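You operate a simulated robot arm through the tools that you are given. There is no shell and no other tool.

Carry out the task below with a simulated robot arm. There is one attempt and no reset: what you move stays moved.

JOB
Test the trailer socket on the lamp board and reset the dead circuit.
Fine: selector to TAIL, BRAKE and TURN; press RESET under the dark lamp, turn back till that lamp lights, selector to OFF.
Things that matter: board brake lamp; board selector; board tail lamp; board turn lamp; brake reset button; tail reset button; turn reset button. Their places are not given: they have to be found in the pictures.

Only the result counts: the job must be done as asked and must still hold three seconds after the hand-in. Knocking over, shifting, dropping, spilling or breaking anything else fails it.

ROBOT AND FRAMES
A 7-joint arm with a two-finger gripper, fixed in place. Base frame: the origin is on the floor under the middle of its stand, x ahead of it, y to its left, z up. Units: m, rad, N and s.
With the tool pointing down near the work surface it reaches from about 0.34 to 0.8 m from the base axis. Its first joint turns from -2.897 to 2.897 rad. Payload 2.45 kg.
The TCP is the grasp point between the finger pads, 0.027 m short of the fingertips. In the tool frame z runs along the fingers and y along their closing line. The gripper opens to 0.08 m; its body begins 0.054 m behind the TCP.
Orientation is that of the tool frame in the base frame, as [roll, pitch, yaw] about the fixed x, y, z axes, in that order (R = Rz(yaw) Ry(pitch) Rx(roll)). With the fingers straight down and closing along the base's y, the tool's x points along the base's -x, its y along +y and its z along -z.

CONTROLS
- The arm moves only by the tool nudge_tool. Its argument "commands" is a list of rows, each a list of 7 numbers: the shift along the tool's x, y, z in units of 30 mm (1.0 is 30 mm), then the turn, a rotation vector about the tool's x, y, z in units of 6 degrees (1.0 is 6 degrees), then the opening in per cent of the stroke, from 0 (shut) to 100 (fully open). In form: [[dx, dy, dz, rx, ry, rz, fingers], ...]. A call has 1 to 20 rows; each row shifts and turns the commanded pose from where the row before left it, along the tool's axes as they then stand. A call with a number of a shift or a turn outside -1 to 1 is refused whole. Each row takes 0.2 s and may step no farther than 0.05 m and 0.15 rad from the row before; otherwise, or with a gripper value out of range, the whole call is refused. Where a pose cannot be reached the arm comes as near as it can. A force on the tool above 40 N (or 10 N above the force at the start of the call, whichever is more), or a blocked arm, ends the call early, and 0.2 s more pass. Each finger travels about 0.153 m/s and halts on what it meets, pressing with about 35 N; the grip force reading is that of the motor and also rises with nothing between the fingers. The clock runs only during rows and for 0.2 s after the last one: add rows that do not move to give the fingers time. The reply holds the time, the measured pose of the TCP, the force on the tool along the base axes, the opening and the grip force, in the units named above and with some noise, with the torque about the TCP (base axes, N m) and any sound that the robot's microphone picked up.
- Cameras (640 x 400 px; columns grow to the right, rows downward): "scene" is fixed at [0.2215, 0.651, 1.5484]; the picture's right is [-0.98, -0.21, 0.00], its down [-0.09, 0.43, -0.90] and it looks along [0.19, -0.88, -0.44] (base axes); focal length 334 px, centre (320, 200). "wrist" rides on the gripper at [0.063, 0.012, -0.079] in the tool frame; the picture's right is [-0.19, 0.98, 0.00], its down [-0.72, -0.14, -0.68] and it looks along [-0.67, -0.13, 0.73] (tool axes); focal length 226 px, centre (320, 200).
- capture(camera): a new picture of that camera. The clock stands still meanwhile.
- move_column(by): moves the trunk up (or, below 0, down) by that many m; the arm rides with it, the base frame stays. It gives what a move gives, with no picture.
- locate(camera, pixels): for up to 12 pixels [column, row] of the newest picture of that camera ("zoom" is the newest enlarged one), the place [x, y, z] in the base frame of the surface seen there, good to about 0.003 m. The clock stands still meanwhile.
- inspect(camera, box): a new picture of the part [left, top, right, bottom] of that camera's present view, enlarged. The clock stands still meanwhile.
- job_done(): hands the job in; it is judged then, once.

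Open the gripper and draw the arm clear of the work before you hand the job in, unless the task says otherwise.

The tools are called after "Request:" by a JSON object that holds its "name" and its "arguments". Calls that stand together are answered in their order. nudge_tool: Moves the arm, as the interface text tells. Its arguments: {"type":"object","properties":{"commands":{"type":"array","items":{"type":"array","items":{"type":"number"}}}},"required":["commands"]} The other tools are called the same way: move_column (by) moves the trunk up or down; capture (camera) takes a picture; locate (camera, pixels) gives the place of the surface under pixels of a picture; inspect (camera, box) takes an enlarged picture of a part of a camera's view; job_done () hands the job in.

At the start:

```text
t: 0.0
ee_pos: [0.5024, -0.3107, 1.1555]
tcp_rot: [-3.141, -0.001, -3.141]
contact_force: [0.0, -0.2, -0.1]
wrist_torque: [-0.02, 0.0, 0.01]
finger_gap: 0.08
finger_force: 0.0
trunk travel left (down, up): [-0.2, 0.34]
```

scene: 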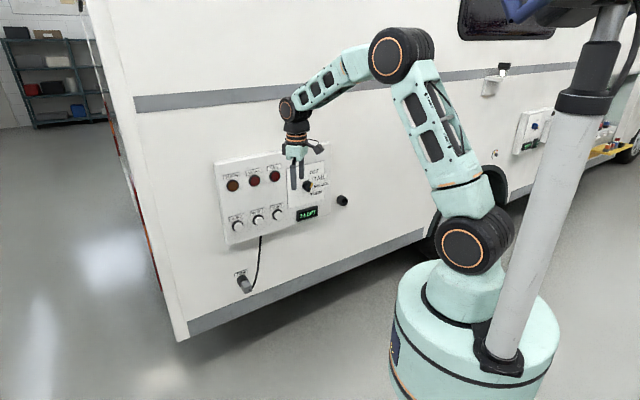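
wrist: 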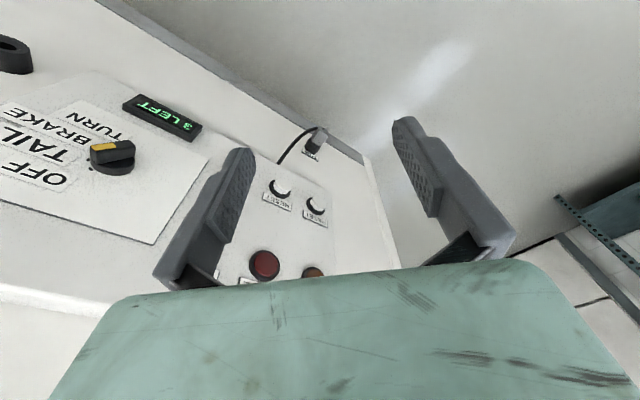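

I begin by looking closer at the lamp board, which sits around pixels (215-330, 145-245) in the scene picture.

Request:
{"name": "inspect", "arguments": {"camera": "scene", "box": [205, 135, 365, 235]}}

Request:
{"name": "inspect", "arguments": {"camera": "wrist", "box": [0, 60, 360, 285]}}

```text
4.00 times, centred on (285, 185) of scene
```

zoom: 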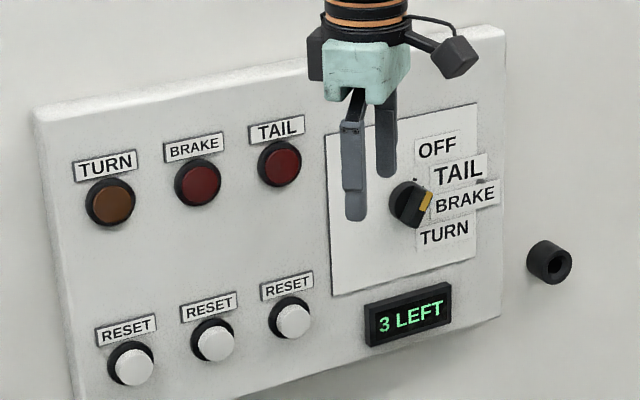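

```text
1.78 times, centred on (180, 172) of wrist
```

zoom: 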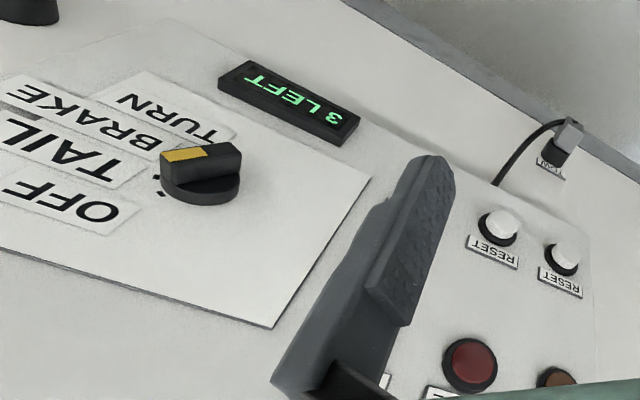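

The board shows lamps TURN, BRAKE, TAIL (left to right in the scene view), a RESET under each, a selector knob and a "3 LEFT" display. I measure points on the board and the knob from the scene picture.

Request:
{"name": "inspect", "arguments": {"camera": "scene", "box": [285, 160, 349, 200]}}

Request:
{"name": "locate", "arguments": {"camera": "scene", "pixels": [[232, 185], [254, 180], [275, 176], [237, 226], [258, 220], [278, 214], [306, 186], [310, 186], [216, 165], [325, 145], [305, 213], [342, 200]]}}

```text
10.00 times, centred on (317, 180) of scene
```

zoom: 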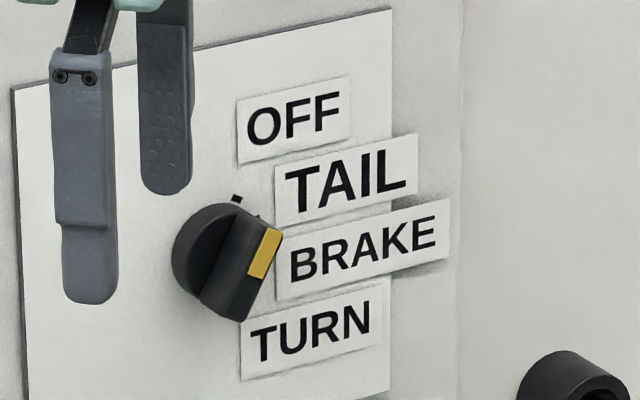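

```text
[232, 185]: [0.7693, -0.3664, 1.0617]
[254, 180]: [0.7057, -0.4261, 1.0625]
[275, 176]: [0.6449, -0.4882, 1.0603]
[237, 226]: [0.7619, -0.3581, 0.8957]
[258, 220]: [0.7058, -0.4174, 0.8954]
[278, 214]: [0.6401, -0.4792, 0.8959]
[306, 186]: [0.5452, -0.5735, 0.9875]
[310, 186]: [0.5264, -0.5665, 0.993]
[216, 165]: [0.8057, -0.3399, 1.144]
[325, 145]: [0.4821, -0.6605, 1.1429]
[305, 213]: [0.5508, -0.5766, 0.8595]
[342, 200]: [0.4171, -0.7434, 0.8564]
```

The board points lie on a vertical plane turned 45° (normal about [-0.71, 0.71, 0], board surface roughly 0.81 m from the base axis). The TCP is about 0.2 m from it, so I can turn in place: yaw by 45°, then start pitching the tool toward the board.

Request:
{"name": "nudge_tool", "arguments": {"commands": [[0, 0, 0, 0, 0, 0.9375, 100], [0, 0, 0, 0, 0, 0.9375, 100], [0, 0, 0, 0, 0, 0.9375, 100], [0, 0, 0, 0, 0, 0.9375, 100], [0, 0, 0, 0, 0, 0.9375, 100], [0, 0, 0, 0, 0, 0.9375, 100], [0, 0, 0, 0, 0, 0.9375, 100], [0, 0, 0, 0, 0, 0.9375, 100], [0, 0, 0, 0, -1, 0, 100], [0, 0, 0, 0, -1, 0, 100], [0, 0, 0, 0, -1, 0, 100], [0, 0, 0, 0, -1, 0, 100], [0, 0, 0, 0, -1, 0, 100], [0, 0, 0, 0, -1, 0, 100], [0, 0, 0, 0, -1, 0, 100]]}}

Request:
{"name": "capture", "arguments": {"camera": "wrist"}}

Request:
{"name": "capture", "arguments": {"camera": "scene"}}

```text
t: 3.2
ee_pos: [0.5037, -0.3121, 1.1547]
tcp_rot: [3.14, 0.734, 2.357]
contact_force: [0.0, 0.6, -0.3]
wrist_torque: [0.0, 0.02, -0.02]
finger_gap: 0.0798
finger_force: 0.1
trunk travel left (down, up): [-0.2, 0.34]
```

```text
taken
```

wrist: 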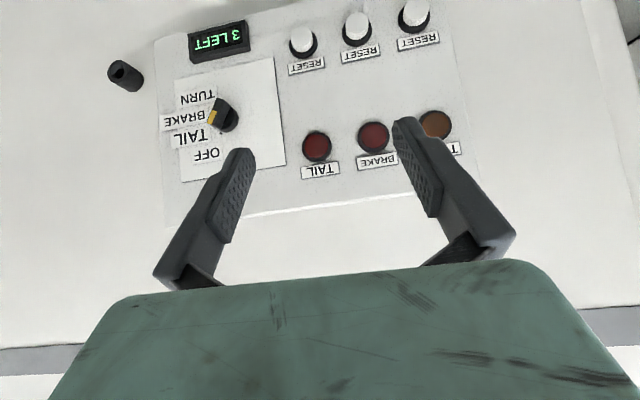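

```text
taken
```

scene: 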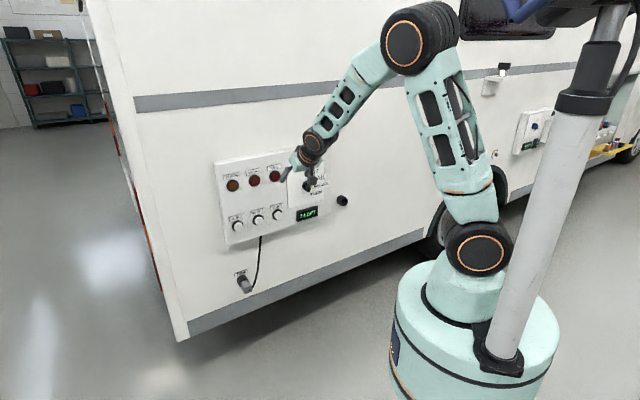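

The wrist view is now nearly square to the board, with the knob at (222, 117). I enlarge the knob area and the whole panel.

Request:
{"name": "inspect", "arguments": {"camera": "wrist", "box": [160, 70, 288, 150]}}

Request:
{"name": "locate", "arguments": {"camera": "zoom", "pixels": [[310, 225], [335, 225], [265, 240], [355, 245], [228, 422], [190, 335], [120, 250], [190, 140], [260, 300], [450, 300]]}}

Request:
{"name": "locate", "arguments": {"camera": "wrist", "pixels": [[302, 38], [356, 26], [414, 10], [317, 146], [373, 137], [434, 124], [260, 190], [290, 120], [370, 90]]}}

```text
5.00 times, centred on (224, 110) of wrist
```

zoom: 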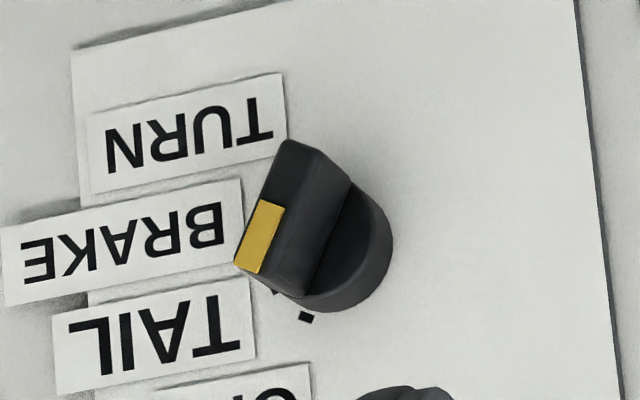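

```text
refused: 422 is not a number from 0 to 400
```

```text
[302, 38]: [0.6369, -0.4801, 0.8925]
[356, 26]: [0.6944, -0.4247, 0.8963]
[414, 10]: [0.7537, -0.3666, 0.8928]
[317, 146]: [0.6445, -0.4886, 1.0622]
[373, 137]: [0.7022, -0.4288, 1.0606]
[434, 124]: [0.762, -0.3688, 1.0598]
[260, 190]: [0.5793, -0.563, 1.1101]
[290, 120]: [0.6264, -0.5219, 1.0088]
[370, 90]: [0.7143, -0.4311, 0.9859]
```

The bar of the knob points up to the OFF label (yellow half of the front edge toward the ticks), so the selector seems to stand at OFF. I finish pitching the tool to horizontal and move in front of the knob at a safe distance to look closer.

Request:
{"name": "nudge_tool", "arguments": {"commands": [[0, 0, 0, 0, -1, 0, 100], [0, 0, 0, 0, -1, 0, 100], [0, 0, 0, 0, -1, 0, 100], [0, 0, 0, 0, -1, 0, 100], [0, 0, 0, 0, -1, 0, 100], [0, 0, 0, 0, -1, 0, 100], [0, 0, 0, 0, -1, 0, 100], [0, 0, 0, 0, -1, 0, 100], [0.69, -0.65, 0.2, 0, 0, 0, 100], [0.69, -0.65, 0.2, 0, 0, 0, 100], [0.69, -0.65, 0.2, 0, 0, 0, 100], [0.69, -0.65, 0.2, 0, 0, 0, 100], [0.69, -0.65, 0.2, 0, 0, 0, 100], [0.69, -0.65, 0.2, 0, 0, 0, 100], [0.69, -0.65, 0.2, 0, 0, 0, 100], [0.69, -0.65, 0.2, 0, 0, 0, 100]]}}

Request:
{"name": "capture", "arguments": {"camera": "wrist"}}

Request:
{"name": "capture", "arguments": {"camera": "scene"}}

```text
t: 6.6
ee_pos: [0.427, -0.4576, 0.9907]
tcp_rot: [-0.832, 1.57, -1.617]
contact_force: [1.6, 0.4, 0.2]
wrist_torque: [0.01, -0.01, 0.01]
finger_gap: 0.0799
finger_force: 0.0
trunk travel left (down, up): [-0.2, 0.34]
```

```text
taken
```

wrist: 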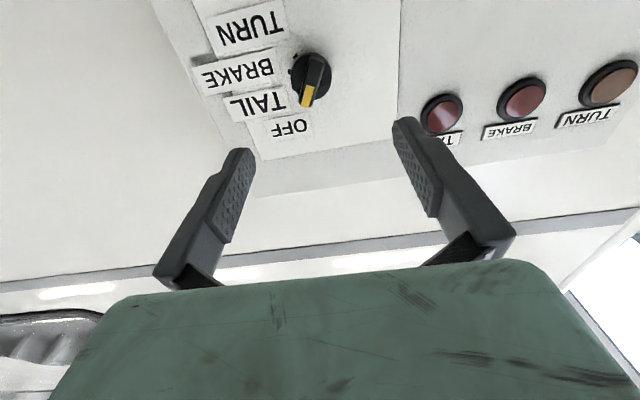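

```text
taken
```

scene: 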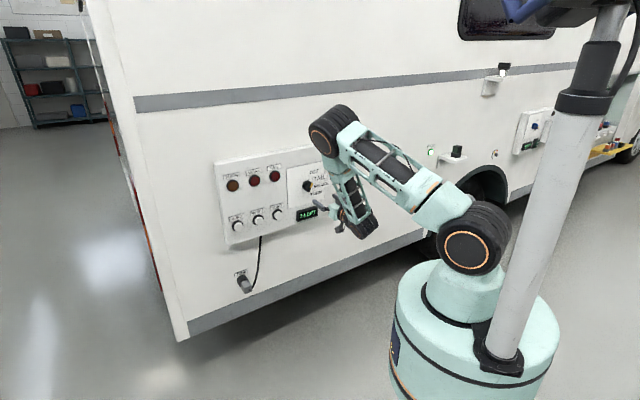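

The tool is now horizontal in front of the knob, which appears at (312, 78) with its yellow half pointing toward the OFF label. I enlarge that and read positions.

Request:
{"name": "inspect", "arguments": {"camera": "wrist", "box": [216, 20, 408, 140]}}

Request:
{"name": "locate", "arguments": {"camera": "wrist", "pixels": [[318, 66], [307, 97], [303, 72], [325, 78], [290, 70], [291, 127], [257, 102], [235, 72], [250, 30], [440, 113]]}}

```text
3.33 times, centred on (312, 80) of wrist
```

zoom: 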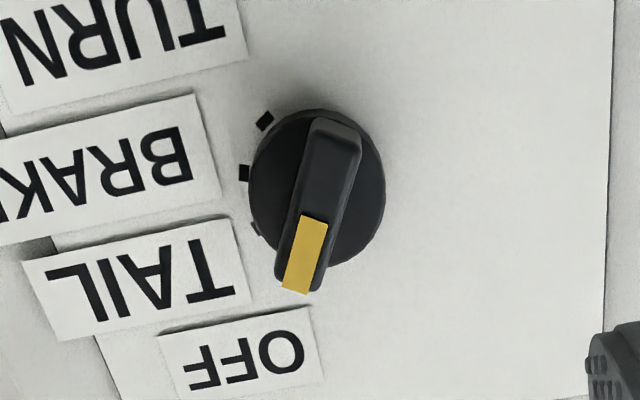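

```text
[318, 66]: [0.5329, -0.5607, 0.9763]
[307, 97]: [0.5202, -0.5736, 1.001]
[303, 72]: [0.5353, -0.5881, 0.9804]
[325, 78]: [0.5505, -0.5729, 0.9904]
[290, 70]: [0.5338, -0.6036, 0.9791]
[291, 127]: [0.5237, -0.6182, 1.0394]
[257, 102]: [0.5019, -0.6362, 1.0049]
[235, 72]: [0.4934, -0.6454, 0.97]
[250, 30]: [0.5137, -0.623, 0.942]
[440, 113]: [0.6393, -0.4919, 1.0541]
```

The zoom shows ticks at (265,120), (243,173), (255,230) plus the one hidden behind the pointer, so four stops and the pointer at OFF. I measure the knob's pointer line, ticks and disc in the enlarged picture.

Request:
{"name": "locate", "arguments": {"camera": "zoom", "pixels": [[313, 220], [296, 286], [327, 140], [338, 128], [300, 276], [265, 120], [243, 173], [255, 230], [500, 200], [345, 120], [370, 200], [262, 180]]}}

```text
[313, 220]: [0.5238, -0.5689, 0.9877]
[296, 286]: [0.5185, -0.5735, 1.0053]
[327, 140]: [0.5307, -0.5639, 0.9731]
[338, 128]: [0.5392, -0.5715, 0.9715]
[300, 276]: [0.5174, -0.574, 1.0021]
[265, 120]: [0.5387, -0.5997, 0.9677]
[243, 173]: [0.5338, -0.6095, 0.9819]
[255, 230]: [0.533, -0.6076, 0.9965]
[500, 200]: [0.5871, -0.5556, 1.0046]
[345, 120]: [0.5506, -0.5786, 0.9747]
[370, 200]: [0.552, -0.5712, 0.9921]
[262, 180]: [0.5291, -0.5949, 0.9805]
```

Pointer line runs at about 65° above horizontal, knob centre near (u≈0.030 along board, z≈0.987), bar tip 38 mm out from the board. I centre the tool on it, approach partly, and roll about 25° so the fingers close across the bar.

Request:
{"name": "nudge_tool", "arguments": {"commands": [[0.117, -0.28, 0.5, 0, 0, 0, 100], [0, 0, 0.5, 0, 0, 0.85, 100], [0, 0, 0.5, 0, 0, 0.85, 100], [0, 0, 0.3, 0, 0, 0.85, 100], [0, 0, 0, 0, 0, 0.85, 100], [0, 0, 0, 0, 0, 0.8, 100], [0, 0, 0, 0, 0, 0, 100]]}}

Request:
{"name": "inspect", "arguments": {"camera": "wrist", "box": [200, 40, 440, 190]}}

Request:
{"name": "capture", "arguments": {"camera": "wrist"}}

```text
t: 8.2
ee_pos: [0.4577, -0.4985, 0.9853]
tcp_rot: [1.571, 1.131, 0.786]
contact_force: [0.2, -0.7, 0.4]
wrist_torque: [0.0, -0.01, -0.03]
finger_gap: 0.08
finger_force: 0.0
trunk travel left (down, up): [-0.2, 0.34]
```

```text
2.67 times, centred on (320, 115) of wrist
```

zoom: 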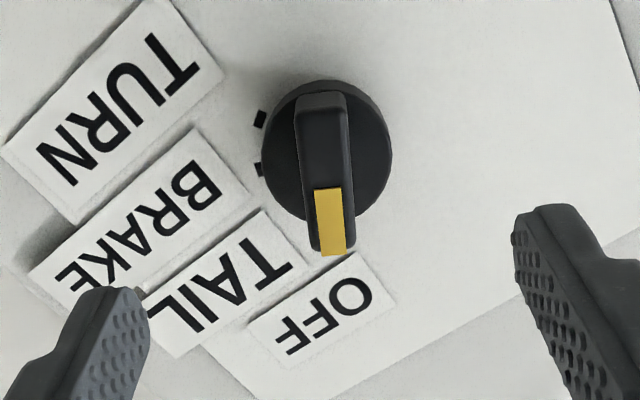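

```text
taken
```

wrist: 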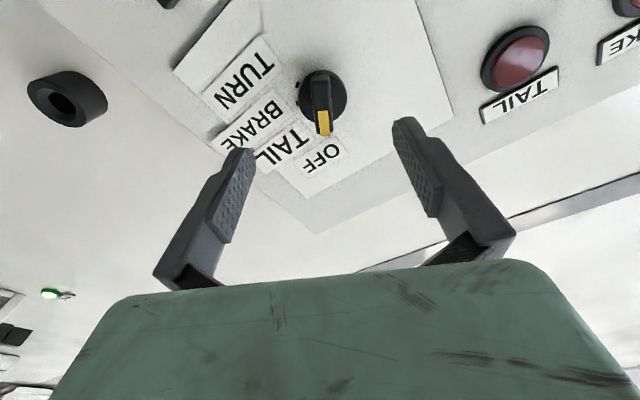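

The knob face centre is at about (322, 104), right on the tool axis (320, 105); the bar is about 5° further clockwise than the fingers, i.e. OFF is at ~60°. I roll 5° more, go in so the fingertips stop about 5 mm short of the disc, with the fingers half open.

Request:
{"name": "nudge_tool", "arguments": {"commands": [[0, 0.03, 0.4, 0, 0, 0.85, 60], [0, 0, 0.5, 0, 0, 0, 60], [0, 0, 0.5, 0, 0, 0, 60], [0, 0, 0.5, 0, 0, 0, 60], [0, 0, 0.5, 0, 0, 0, 60], [0, 0, 0.4, 0, 0, 0, 60], [0, 0, 0, 0, 0, 0, 60]]}}

Request:
{"name": "capture", "arguments": {"camera": "wrist"}}

Request:
{"name": "inspect", "arguments": {"camera": "scene", "box": [205, 135, 365, 235]}}

```text
t: 9.8
ee_pos: [0.5188, -0.5592, 0.9859]
tcp_rot: [1.572, 1.042, 0.787]
contact_force: [0.2, -0.4, -0.2]
wrist_torque: [0.03, 0.01, -0.01]
finger_gap: 0.0478
finger_force: 0.1
trunk travel left (down, up): [-0.2, 0.34]
```

```text
taken
```

wrist: 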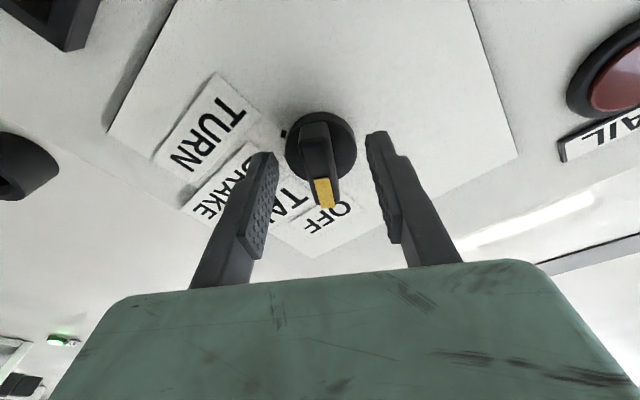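

```text
4.00 times, centred on (285, 185) of scene
```

zoom: 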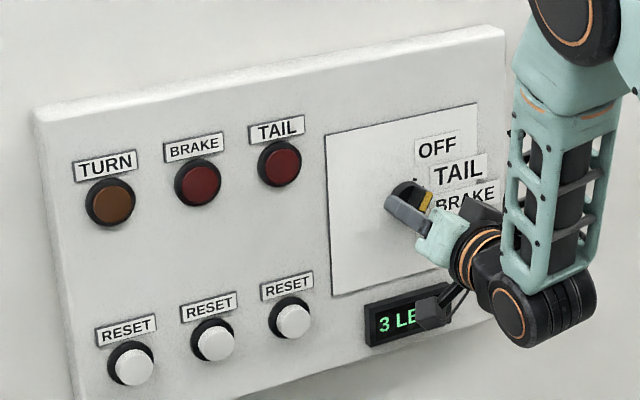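

The bar sits between the two fingertips with the tips just short of the disc. I close the fingers on it.

Request:
{"name": "nudge_tool", "arguments": {"commands": [[0, 0, 0, 0, 0, 0, 25], [0, 0, 0, 0, 0, 0, 10], [0, 0, 0, 0, 0, 0, 10]]}}

Request:
{"name": "inspect", "arguments": {"camera": "wrist", "box": [200, 80, 440, 230]}}

```text
t: 10.6
ee_pos: [0.5196, -0.5584, 0.9851]
tcp_rot: [1.57, 1.042, 0.786]
contact_force: [-1.3, -1.6, -1.9]
wrist_torque: [-0.01, -0.03, -0.11]
finger_gap: 0.0148
finger_force: 40.7
trunk travel left (down, up): [-0.2, 0.34]
```

```text
2.67 times, centred on (320, 155) of wrist
```

zoom: 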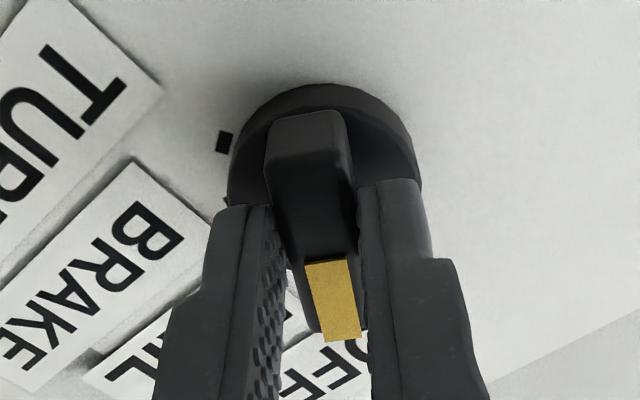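

The fingers hold the bar (gap 14.8 mm, low side forces). I turn clockwise by about 40° toward TAIL and watch for clicks, then look at the lamps.

Request:
{"name": "nudge_tool", "arguments": {"commands": [[0, 0, 0, 0, 0, 0.8, 10], [0, 0, 0, 0, 0, 0.8, 10], [0, 0, 0, 0, 0, 0.8, 10], [0, 0, 0, 0, 0, 0.8, 10], [0, 0, 0, 0, 0, 0.8, 10], [0, 0, 0, 0, 0, 0.8, 10], [0, 0, 0, 0, 0, 0.8, 10], [0, 0, 0, 0, 0, 0.8, 10], [0, 0, 0, 0, 0, 0.27, 10], [0, 0, 0, 0, 0, 0, 10]]}}

Request:
{"name": "inspect", "arguments": {"camera": "wrist", "box": [200, 80, 440, 230]}}

Request:
{"name": "inspect", "arguments": {"camera": "scene", "box": [205, 135, 365, 235]}}

```text
t: 12.8
ee_pos: [0.5211, -0.5576, 0.9896]
tcp_rot: [1.568, 0.343, 0.786]
contact_force: [20.2, 2.6, 15.6]
wrist_torque: [0.02, 0.18, 1.14]
finger_gap: 0.0148
finger_force: 40.8
trunk travel left (down, up): [-0.2, 0.34]
```

```text
2.67 times, centred on (320, 155) of wrist
```

zoom: 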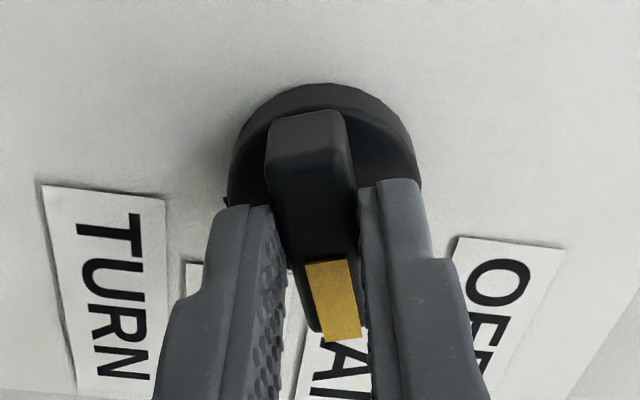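

```text
4.00 times, centred on (285, 185) of scene
```

zoom: 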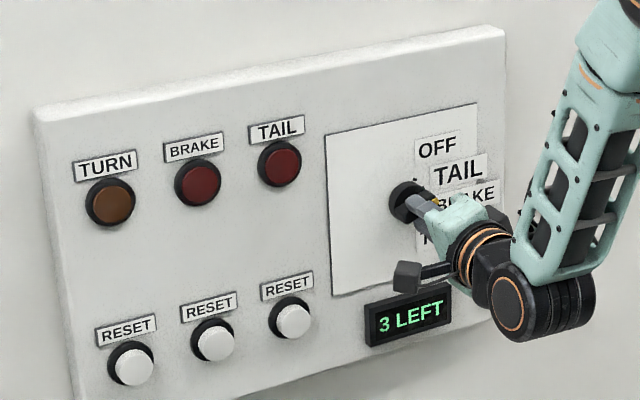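

At ~20° the pointer lies on TAIL and no lamp is lit; side forces of ~26 N show my roll axis is ~5-7 mm off the knob's axis. I ease the command by 4.8 mm, then open the fingers to see whether the knob rests at TAIL.

Request:
{"name": "nudge_tool", "arguments": {"commands": [[0, 0.16, 0, 0, 0, 0, 10], [0, 0, 0, 0, 0, 0, 10]]}}

Request:
{"name": "inspect", "arguments": {"camera": "scene", "box": [205, 135, 365, 235]}}

```text
t: 13.4
ee_pos: [0.5215, -0.5575, 0.987]
tcp_rot: [1.575, 0.346, 0.788]
contact_force: [10.2, 2.5, 0.8]
wrist_torque: [-0.1, -0.02, 0.3]
finger_gap: 0.0149
finger_force: 40.7
trunk travel left (down, up): [-0.2, 0.34]
```

```text
4.00 times, centred on (285, 185) of scene
```

zoom: 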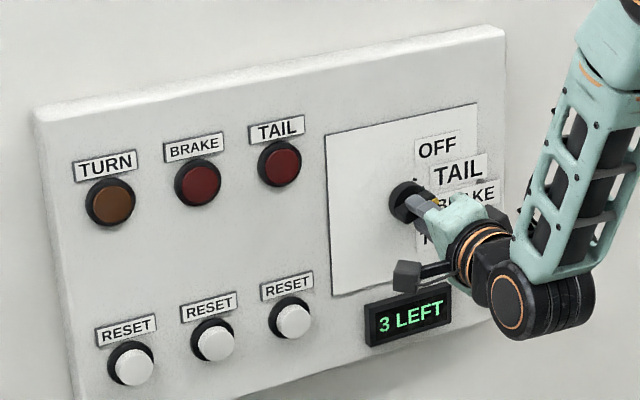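

Forces dropped to about 10 N and all lamps stay dark. I now open the fingers to release the knob and look at where it settles.

Request:
{"name": "nudge_tool", "arguments": {"commands": [[0, 0, 0, 0, 0, 0, 40], [0, 0, 0, 0, 0, 0, 50], [0, 0, 0, 0, 0, 0, 50], [0, 0, 0, 0, 0, 0, 50], [0, 0, 0, 0, 0, 0, 50]]}}

Request:
{"name": "capture", "arguments": {"camera": "wrist"}}

Request:
{"name": "inspect", "arguments": {"camera": "wrist", "box": [200, 80, 440, 230]}}

Request:
{"name": "inspect", "arguments": {"camera": "scene", "box": [205, 135, 365, 235]}}

```text
t: 14.6
ee_pos: [0.5188, -0.5573, 0.9914]
tcp_rot: [1.57, 0.346, 0.785]
contact_force: [0.1, 0.7, 0.4]
wrist_torque: [-0.04, 0.01, 0.01]
finger_gap: 0.0399
finger_force: 0.1
trunk travel left (down, up): [-0.2, 0.34]
```

```text
taken
```

wrist: 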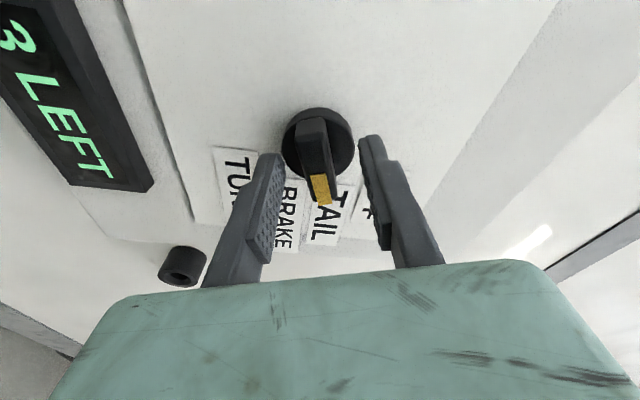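

```text
2.67 times, centred on (320, 155) of wrist
```

zoom: 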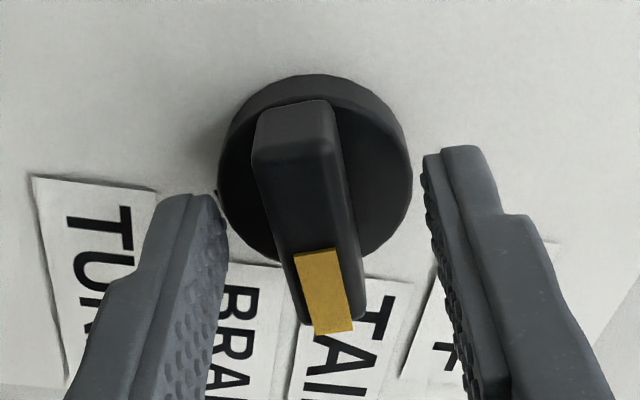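

```text
4.00 times, centred on (285, 185) of scene
```

zoom: 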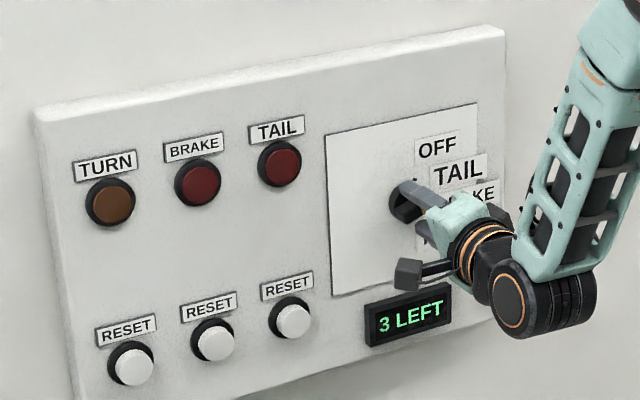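

The knob has settled at about 18-20°, on TAIL, with the TAIL lamp dark. The bar centre is about 3 mm off my axis, so I re-centre and grip again before turning on to BRAKE.

Request:
{"name": "nudge_tool", "arguments": {"commands": [[-0.1, -0.06, 0, 0, 0, 0, 50], [0, 0, 0, 0, 0, 0, 25], [0, 0, 0, 0, 0, 0, 10], [0, 0, 0, 0, 0, 0, 10]]}}

```text
t: 15.6
ee_pos: [0.517, -0.5597, 0.9892]
tcp_rot: [1.57, 0.344, 0.787]
contact_force: [1.6, -1.4, 3.5]
wrist_torque: [-0.11, -0.11, -0.28]
finger_gap: 0.015
finger_force: 40.7
trunk travel left (down, up): [-0.2, 0.34]
```

Gripped again with little side force. I turn clockwise 40° more to BRAKE and check lamps.

Request:
{"name": "nudge_tool", "arguments": {"commands": [[0, 0, 0, 0, 0, 0.8, 10], [0, 0, 0, 0, 0, 0.8, 10], [0, 0, 0, 0, 0, 0.8, 10], [0, 0, 0, 0, 0, 0.8, 10], [0, 0, 0, 0, 0, 0.8, 10], [0, 0, 0, 0, 0, 0.8, 10], [0, 0, 0, 0, 0, 0.8, 10], [0, 0, 0, 0, 0, 0.8, 10], [0, 0, 0, 0, 0, 0.27, 10], [0, 0, 0, 0, 0, 0, 10], [0, 0, 0, 0, 0, 0, 10]]}}

Request:
{"name": "inspect", "arguments": {"camera": "scene", "box": [205, 135, 365, 235]}}

Request:
{"name": "capture", "arguments": {"camera": "wrist"}}

```text
t: 18.0
ee_pos: [0.5166, -0.5599, 0.9903]
tcp_rot: [1.57, -0.355, 0.785]
contact_force: [1.2, -6.0, 4.1]
wrist_torque: [-0.03, -0.08, 0.09]
finger_gap: 0.0147
finger_force: 40.7
trunk travel left (down, up): [-0.2, 0.34]
```

```text
4.00 times, centred on (285, 185) of scene
```

zoom: 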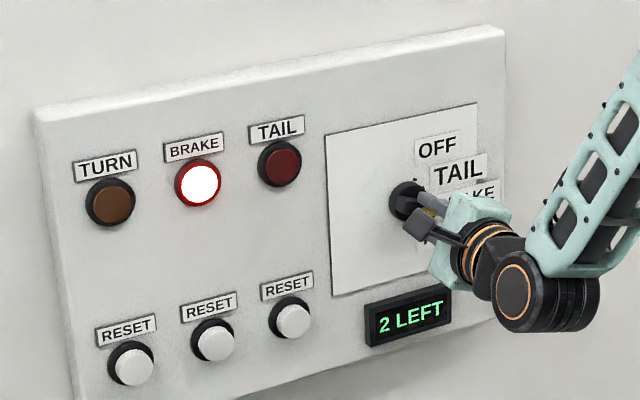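

```text
taken
```

wrist: 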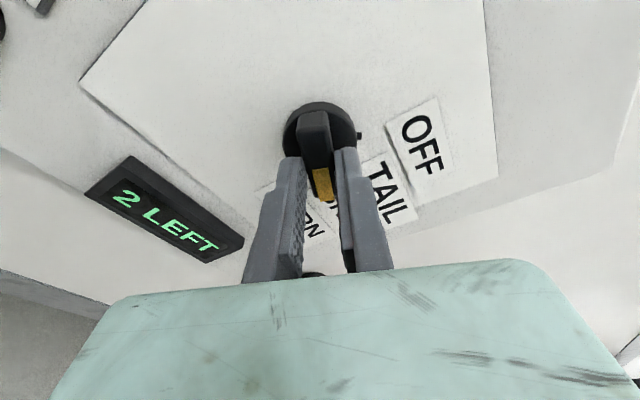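

BRAKE lamp is lit and the display now reads "2 LEFT". I turn another 40° clockwise to TURN.

Request:
{"name": "nudge_tool", "arguments": {"commands": [[0, 0, 0, 0, 0, 0.8, 10], [0, 0, 0, 0, 0, 0.8, 10], [0, 0, 0, 0, 0, 0.8, 10], [0, 0, 0, 0, 0, 0.8, 10], [0, 0, 0, 0, 0, 0.8, 10], [0, 0, 0, 0, 0, 0.8, 10], [0, 0, 0, 0, 0, 0.8, 10], [0, 0, 0, 0, 0, 0.8, 10], [0, 0, 0, 0, 0, 0.27, 10], [0, 0, 0, 0, 0, 0, 10], [0, 0, 0, 0, 0, 0, 10]]}}

Request:
{"name": "inspect", "arguments": {"camera": "scene", "box": [205, 135, 365, 235]}}

Request:
{"name": "capture", "arguments": {"camera": "wrist"}}

```text
t: 20.4
ee_pos: [0.5166, -0.5611, 0.9893]
tcp_rot: [1.571, -1.054, 0.788]
contact_force: [-0.6, 0.4, -0.8]
wrist_torque: [-0.41, 0.08, -0.02]
finger_gap: 0.0145
finger_force: 41.2
trunk travel left (down, up): [-0.2, 0.34]
```

```text
4.00 times, centred on (285, 185) of scene
```

zoom: 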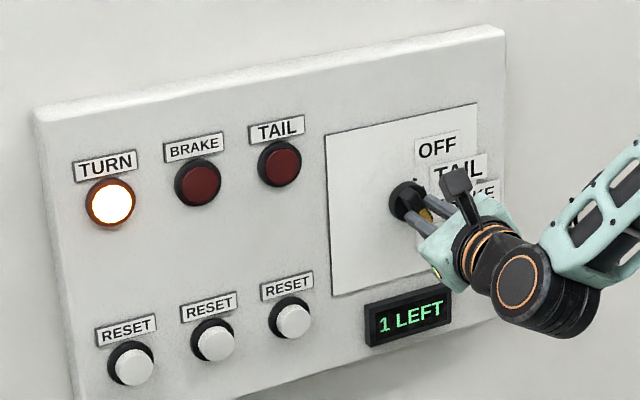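

```text
taken
```

wrist: 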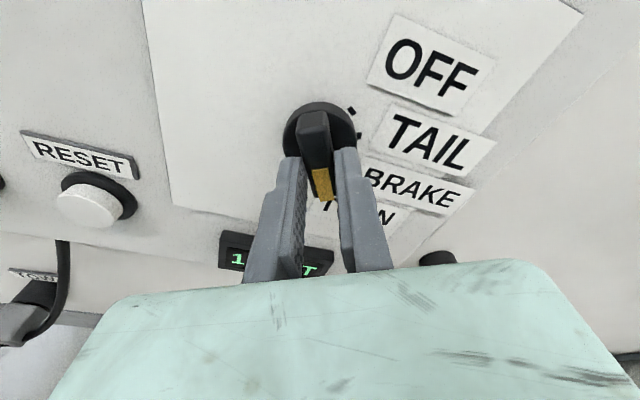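

TURN lamp is lit too ("1 LEFT"), so TAIL, dark at its stop, is the dead circuit. I release the knob, back straight out 100 mm keeping this roll, and look at the TAIL RESET button.

Request:
{"name": "nudge_tool", "arguments": {"commands": [[0, 0, 0, 0, 0, 0, 30], [0, 0, 0, 0, 0, 0, 50], [0, 0, -0.5, 0, 0, 0, 50], [0, 0, -0.7, 0, 0, 0, 50], [0, 0, -0.7, 0, 0, 0, 50], [0, 0, -0.7, 0, 0, 0, 50], [0, 0, -0.7, 0, 0, 0, 50], [0, 0, 0, 0, 0, 0, 50]]}}

Request:
{"name": "capture", "arguments": {"camera": "wrist"}}

Request:
{"name": "inspect", "arguments": {"camera": "scene", "box": [205, 135, 365, 235]}}

```text
t: 22.2
ee_pos: [0.445, -0.4928, 0.9905]
tcp_rot: [1.572, -1.052, 0.784]
contact_force: [-0.7, -0.7, 0.2]
wrist_torque: [0.02, 0.01, 0.01]
finger_gap: 0.0399
finger_force: 0.1
trunk travel left (down, up): [-0.2, 0.34]
```

```text
taken
```

wrist: 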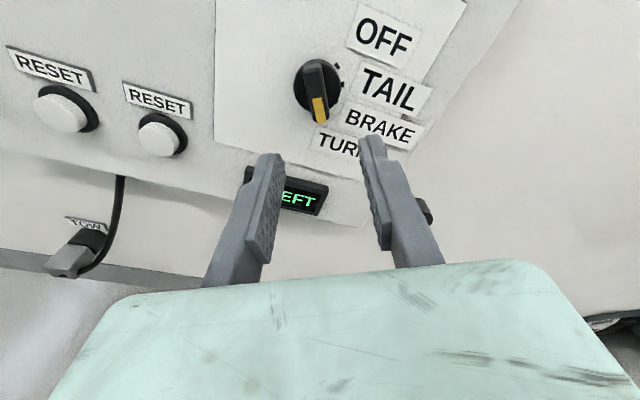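

```text
4.00 times, centred on (285, 185) of scene
```

zoom: 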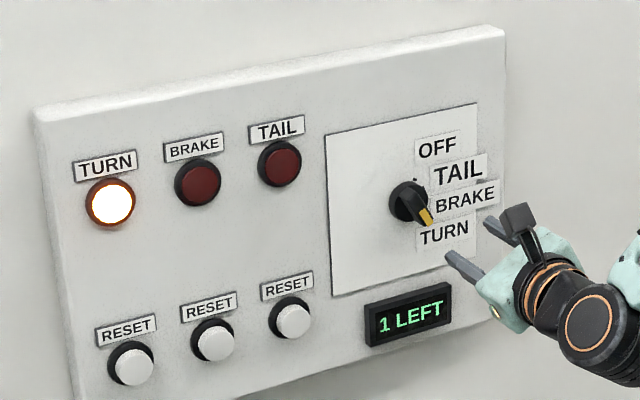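

The knob stays at TURN and the lamp holds. The TAIL RESET is the button nearest the display (wrist pixel (157,135)); I shift sideways in front of it, closing the fingers, and look again.

Request:
{"name": "nudge_tool", "arguments": {"commands": [[-0.06, -0.95, 0, 0, 0, 0, 0], [-0.06, -0.95, 0, 0, 0, 0, 0], [-0.06, -0.95, 0, 0, 0, 0, 0], [-0.06, -0.95, 0, 0, 0, 0, 0], [-0.06, -0.95, 0, 0, 0, 0, 0], [-0.06, -0.95, 0, 0, 0, 0, 0], [0, 0, 0, 0, 0, 0, 0]]}}

Request:
{"name": "capture", "arguments": {"camera": "wrist"}}

Request:
{"name": "capture", "arguments": {"camera": "scene"}}

```text
t: 23.8
ee_pos: [0.5488, -0.3874, 0.8955]
tcp_rot: [1.571, -1.053, 0.786]
contact_force: [1.5, 1.1, -1.1]
wrist_torque: [-0.01, 0.01, 0.0]
finger_gap: 0.0
finger_force: 29.7
trunk travel left (down, up): [-0.2, 0.34]
```

```text
taken
```

wrist: 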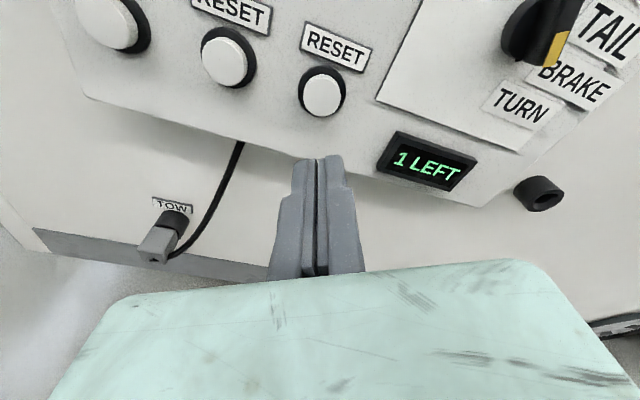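

```text
taken
```

scene: 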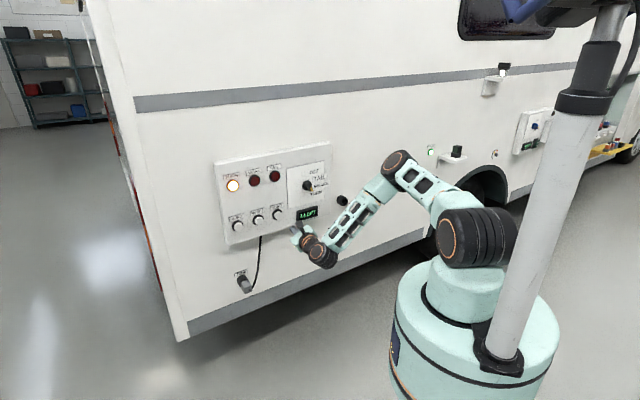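

The axis of the closed fingers meets the button at about (320, 91) with the button centre at (322, 94): aligned. I advance 90 mm, stopping about 12 mm short.

Request:
{"name": "nudge_tool", "arguments": {"commands": [[0, 0, 0.6, 0, 0, 0, 0], [0, 0, 0.6, 0, 0, 0, 0], [0, 0, 0.6, 0, 0, 0, 0], [0, 0, 0.6, 0, 0, 0, 0], [0, 0, 0.6, 0, 0, 0, 0], [0, 0, 0, 0, 0, 0, 0]]}}

Request:
{"name": "capture", "arguments": {"camera": "wrist"}}

```text
t: 25.2
ee_pos: [0.6123, -0.4531, 0.8961]
tcp_rot: [1.571, -1.055, 0.786]
contact_force: [-0.5, -0.7, 0.3]
wrist_torque: [0.01, 0.0, 0.01]
finger_gap: 0.0001
finger_force: 29.9
trunk travel left (down, up): [-0.2, 0.34]
```

```text
taken
```

wrist: 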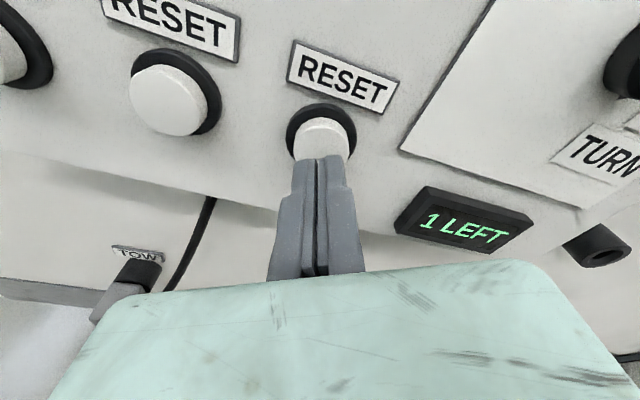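

The tips are centred on the button with about 10 mm to go. I push in with small 2-3 mm steps and watch the force.

Request:
{"name": "nudge_tool", "arguments": {"commands": [[0, 0, 0.1, 0, 0, 0, 0], [0, 0, 0.1, 0, 0, 0, 0], [0, 0, 0.1, 0, 0, 0, 0], [0, 0, 0.08, 0, 0, 0, 0], [0, 0, 0.08, 0, 0, 0, 0], [0, 0, 0, 0, 0, 0, 0]]}}

Request:
{"name": "capture", "arguments": {"camera": "wrist"}}

```text
t: 26.6
ee_pos: [0.622, -0.4632, 0.8957]
tcp_rot: [1.569, -1.052, 0.786]
contact_force: [0.3, 0.2, 1.1]
wrist_torque: [-0.01, 0.0, -0.01]
finger_gap: 0.0002
finger_force: 29.8
trunk travel left (down, up): [-0.2, 0.34]
```

```text
taken
```

wrist: 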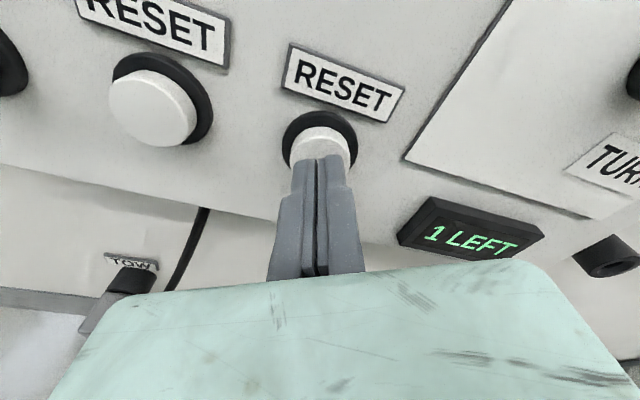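

No contact force yet, tips seem right at the button face. I continue in 2 mm steps.

Request:
{"name": "nudge_tool", "arguments": {"commands": [[0, 0, 0.07, 0, 0, 0, 0], [0, 0, 0.07, 0, 0, 0, 0], [0, 0, 0.07, 0, 0, 0, 0]]}}

Request:
{"name": "inspect", "arguments": {"camera": "wrist", "box": [240, 80, 400, 180]}}

```text
t: 27.4
ee_pos: [0.625, -0.4666, 0.8972]
tcp_rot: [1.572, -1.052, 0.786]
contact_force: [1.1, 0.3, 0.1]
wrist_torque: [0.02, -0.01, 0.01]
finger_gap: 0.0
finger_force: 29.2
trunk travel left (down, up): [-0.2, 0.34]
```

```text
4.00 times, centred on (320, 130) of wrist
```

zoom: 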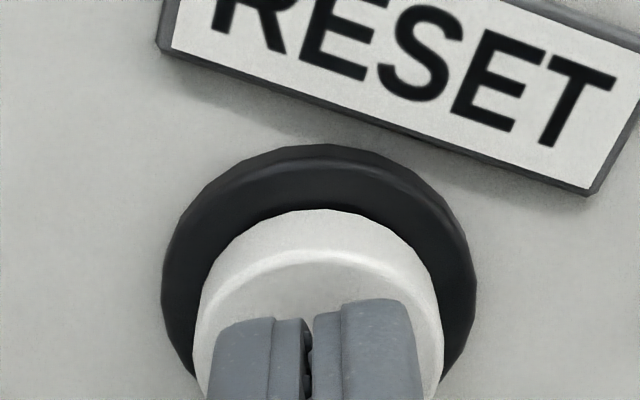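

Still no contact in the reading. I keep advancing in 2 mm steps; the call stops by itself if force climbs.

Request:
{"name": "nudge_tool", "arguments": {"commands": [[0, 0, 0.07, 0, 0, 0, 0], [0, 0, 0.07, 0, 0, 0, 0], [0, 0, 0.07, 0, 0, 0, 0]]}}

Request:
{"name": "inspect", "arguments": {"camera": "wrist", "box": [240, 80, 400, 180]}}

Request:
{"name": "inspect", "arguments": {"camera": "scene", "box": [205, 135, 365, 235]}}

```text
t: 28.2
ee_pos: [0.6308, -0.4707, 0.8971]
tcp_rot: [1.57, -1.056, 0.787]
contact_force: [-1.2, 0.5, -0.8]
wrist_torque: [0.01, 0.02, -0.02]
finger_gap: 0.0056
finger_force: 29.7
trunk travel left (down, up): [-0.2, 0.34]
```

```text
4.00 times, centred on (320, 130) of wrist
```

zoom: 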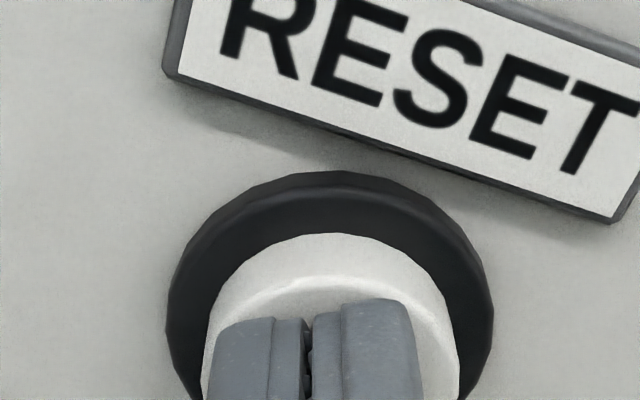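

```text
4.00 times, centred on (285, 185) of scene
```

zoom: 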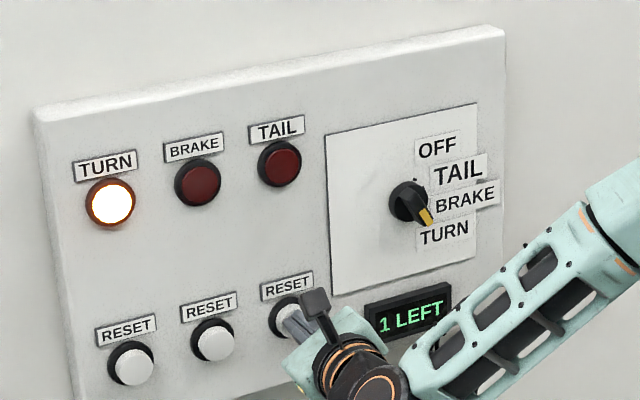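

The finger gap reading jumped to 5.6 mm although the fingers look shut; no force yet. I measure the fingertip, cap and bezel depths directly.

Request:
{"name": "capture", "arguments": {"camera": "wrist"}}

Request:
{"name": "locate", "arguments": {"camera": "wrist", "pixels": [[306, 163], [332, 158], [324, 150], [348, 160], [322, 144], [322, 130], [360, 160], [250, 130], [380, 100]]}}

```text
taken
```

wrist: 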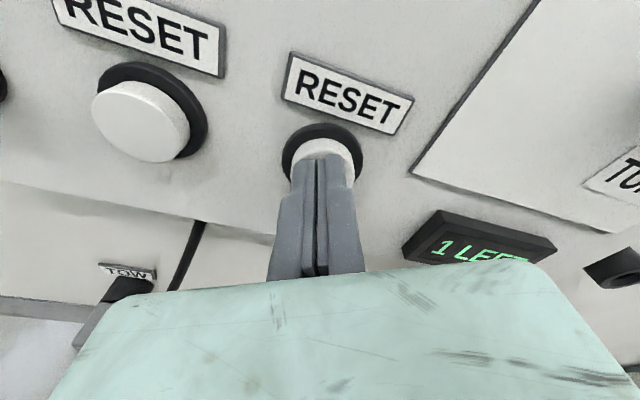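

```text
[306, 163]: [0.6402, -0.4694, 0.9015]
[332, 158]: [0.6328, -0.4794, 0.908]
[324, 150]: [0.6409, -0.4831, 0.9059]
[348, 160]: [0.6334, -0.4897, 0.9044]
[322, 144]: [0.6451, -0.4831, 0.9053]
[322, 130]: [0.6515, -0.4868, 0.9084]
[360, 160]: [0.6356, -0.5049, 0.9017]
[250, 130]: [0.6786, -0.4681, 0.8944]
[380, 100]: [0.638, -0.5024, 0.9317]
```

Depths show the visible fingertips near n≈-0.79 and the cap front at ≈-0.795, so contact is still about 2 mm away (tips reach less far than assumed). I continue in small steps.

Request:
{"name": "nudge_tool", "arguments": {"commands": [[0, 0, 0.07, 0, 0, 0, 0], [0, 0, 0.07, 0, 0, 0, 0]]}}

Request:
{"name": "inspect", "arguments": {"camera": "scene", "box": [205, 135, 365, 235]}}

```text
t: 28.8
ee_pos: [0.6344, -0.473, 0.8969]
tcp_rot: [1.569, -1.051, 0.787]
contact_force: [-2.1, 3.4, 0.8]
wrist_torque: [-0.02, -0.02, -0.01]
finger_gap: 0.0062
finger_force: 29.3
trunk travel left (down, up): [-0.2, 0.34]
heard: click
```

```text
4.00 times, centred on (285, 185) of scene
```

zoom: 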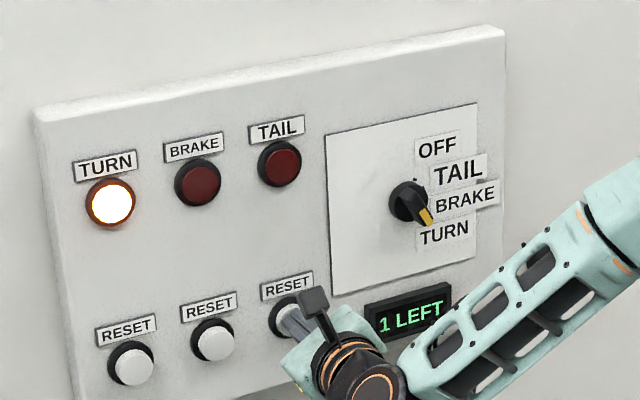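

A click was heard with ~4 N on the button, so the TAIL RESET has been pressed. I retreat straight back along the same line.

Request:
{"name": "nudge_tool", "arguments": {"commands": [[0, 0, -0.3, 0, 0, 0, 0], [0, 0, -0.62, 0, 0, 0, 0], [0, 0, -0.62, 0, 0, 0, 0], [0, 0, -0.62, 0, 0, 0, 0], [0, 0, -0.62, 0, 0, 0, 0], [0, 0, -0.62, 0, 0, 0, 0], [0, 0, -0.62, 0, 0, 0, 0], [0, 0, 0, 0, 0, 0, 0]]}}

Request:
{"name": "inspect", "arguments": {"camera": "scene", "box": [205, 135, 365, 235]}}

Request:
{"name": "capture", "arguments": {"camera": "wrist"}}

```text
t: 30.6
ee_pos: [0.5472, -0.3884, 0.8956]
tcp_rot: [1.571, -1.052, 0.788]
contact_force: [-1.0, 0.0, -0.6]
wrist_torque: [0.0, -0.01, 0.02]
finger_gap: 0.0001
finger_force: 29.4
trunk travel left (down, up): [-0.2, 0.34]
```

```text
4.00 times, centred on (285, 185) of scene
```

zoom: 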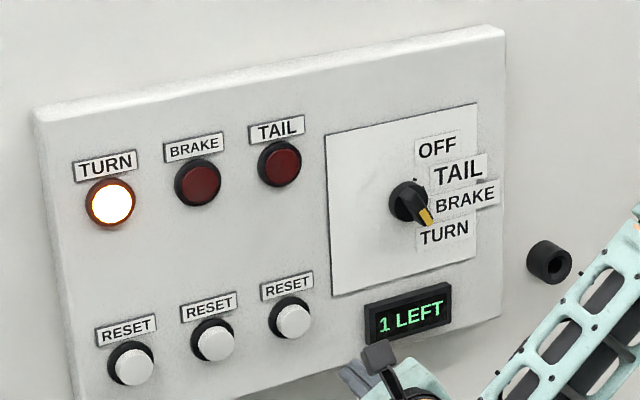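

```text
taken
```

wrist: 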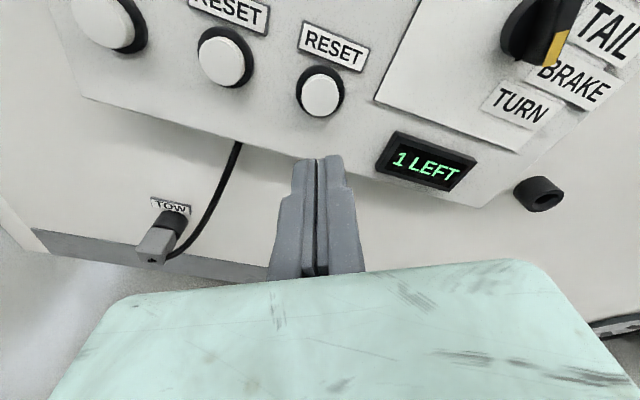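

The button came back out and everything else is unchanged. I return sideways to in front of the knob with the fingers open 50 %.

Request:
{"name": "nudge_tool", "arguments": {"commands": [[0.06, 0.95, 0, 0, 0, 0, 50], [0.06, 0.95, 0, 0, 0, 0, 50], [0.06, 0.95, 0, 0, 0, 0, 50], [0.06, 0.95, 0, 0, 0, 0, 50], [0.06, 0.95, 0, 0, 0, 0, 50], [0.06, 0.95, 0, 0, 0, 0, 50], [0, 0, 0, 0, 0, 0, 50]]}}

Request:
{"name": "inspect", "arguments": {"camera": "wrist", "box": [200, 40, 440, 190]}}

```text
t: 32.2
ee_pos: [0.4473, -0.4908, 0.9904]
tcp_rot: [1.57, -1.054, 0.785]
contact_force: [0.0, -0.6, -0.8]
wrist_torque: [-0.03, 0.03, -0.02]
finger_gap: 0.0398
finger_force: 0.1
trunk travel left (down, up): [-0.2, 0.34]
```

```text
2.67 times, centred on (320, 115) of wrist
```

zoom: 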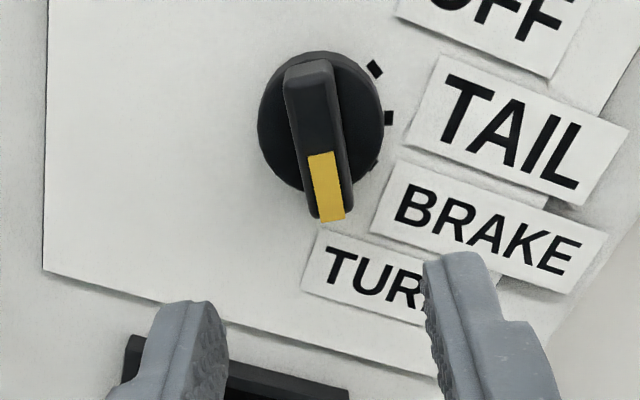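

The bar is still lined up with the fingers (bar centre near the tool axis). I go back in the same 99 mm and close on the bar.

Request:
{"name": "nudge_tool", "arguments": {"commands": [[0, 0, 0.7, 0, 0, 0, 50], [0, 0, 0.7, 0, 0, 0, 50], [0, 0, 0.7, 0, 0, 0, 50], [0, 0, 0.7, 0, 0, 0, 50], [0, 0, 0.5, 0, 0, 0, 50], [0, 0, 0, 0, 0, 0, 50], [0, 0, 0, 0, 0, 0, 25], [0, 0, 0, 0, 0, 0, 10], [0, 0, 0, 0, 0, 0, 10]]}}

Request:
{"name": "inspect", "arguments": {"camera": "wrist", "box": [200, 80, 440, 230]}}

```text
t: 34.2
ee_pos: [0.5181, -0.5609, 0.989]
tcp_rot: [1.571, -1.054, 0.784]
contact_force: [1.5, -2.9, 0.5]
wrist_torque: [0.0, 0.17, -0.12]
finger_gap: 0.0147
finger_force: 40.9
trunk travel left (down, up): [-0.2, 0.34]
```

```text
2.67 times, centred on (320, 155) of wrist
```

zoom: 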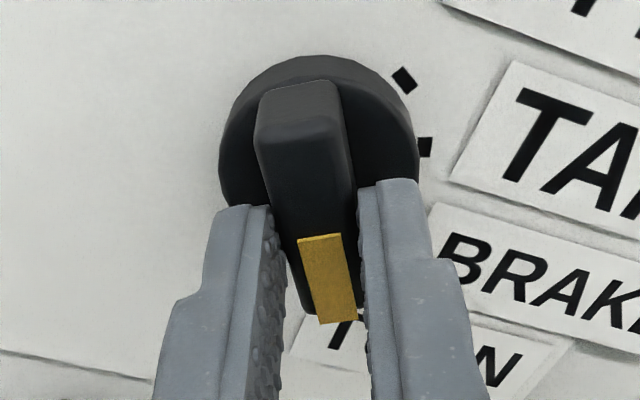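

Gripped again with low force. I turn counter-clockwise 40° to BRAKE first, then on to TAIL in the next call.

Request:
{"name": "nudge_tool", "arguments": {"commands": [[0, 0, 0, 0, 0, -0.8, 10], [0, 0, 0, 0, 0, -0.8, 10], [0, 0, 0, 0, 0, -0.8, 10], [0, 0, 0, 0, 0, -0.8, 10], [0, 0, 0, 0, 0, -0.8, 10], [0, 0, 0, 0, 0, -0.8, 10], [0, 0, 0, 0, 0, -0.8, 10], [0, 0, 0, 0, 0, -0.8, 10], [0, 0, 0, 0, 0, -0.27, 10], [0, 0, 0, 0, 0, 0, 10]]}}

Request:
{"name": "inspect", "arguments": {"camera": "scene", "box": [205, 135, 365, 235]}}

```text
t: 36.4
ee_pos: [0.5172, -0.5611, 0.9892]
tcp_rot: [1.572, -0.354, 0.782]
contact_force: [-5.5, -7.4, -6.8]
wrist_torque: [-0.02, 0.04, 0.0]
finger_gap: 0.0148
finger_force: 41.2
trunk travel left (down, up): [-0.2, 0.34]
```

```text
4.00 times, centred on (285, 185) of scene
```

zoom: 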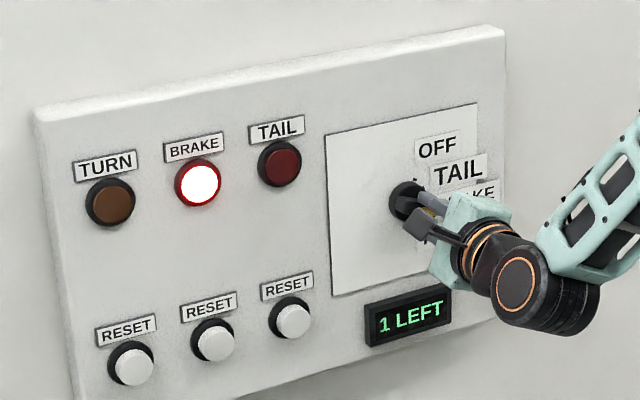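

BRAKE lights again as it passes, display unchanged at "1 LEFT". With a small 2 mm easing, I turn on 40° to TAIL and check its lamp.

Request:
{"name": "nudge_tool", "arguments": {"commands": [[-0.06, -0.02, 0, 0, 0, 0, 10], [0, 0, 0, 0, 0, -0.8, 10], [0, 0, 0, 0, 0, -0.8, 10], [0, 0, 0, 0, 0, -0.8, 10], [0, 0, 0, 0, 0, -0.8, 10], [0, 0, 0, 0, 0, -0.8, 10], [0, 0, 0, 0, 0, -0.8, 10], [0, 0, 0, 0, 0, -0.8, 10], [0, 0, 0, 0, 0, -0.8, 10], [0, 0, 0, 0, 0, -0.27, 10], [0, 0, 0, 0, 0, 0, 10], [0, 0, 0, 0, 0, 0, 10]]}}

Request:
{"name": "inspect", "arguments": {"camera": "scene", "box": [205, 135, 365, 235]}}

```text
t: 39.0
ee_pos: [0.5172, -0.5609, 0.9911]
tcp_rot: [1.565, 0.346, 0.784]
contact_force: [18.4, -7.3, 17.8]
wrist_torque: [0.01, -0.04, 0.7]
finger_gap: 0.0147
finger_force: 40.9
trunk travel left (down, up): [-0.2, 0.34]
```

```text
4.00 times, centred on (285, 185) of scene
```

zoom: 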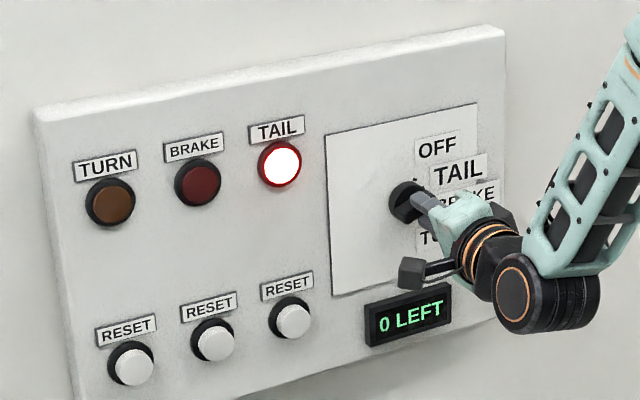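

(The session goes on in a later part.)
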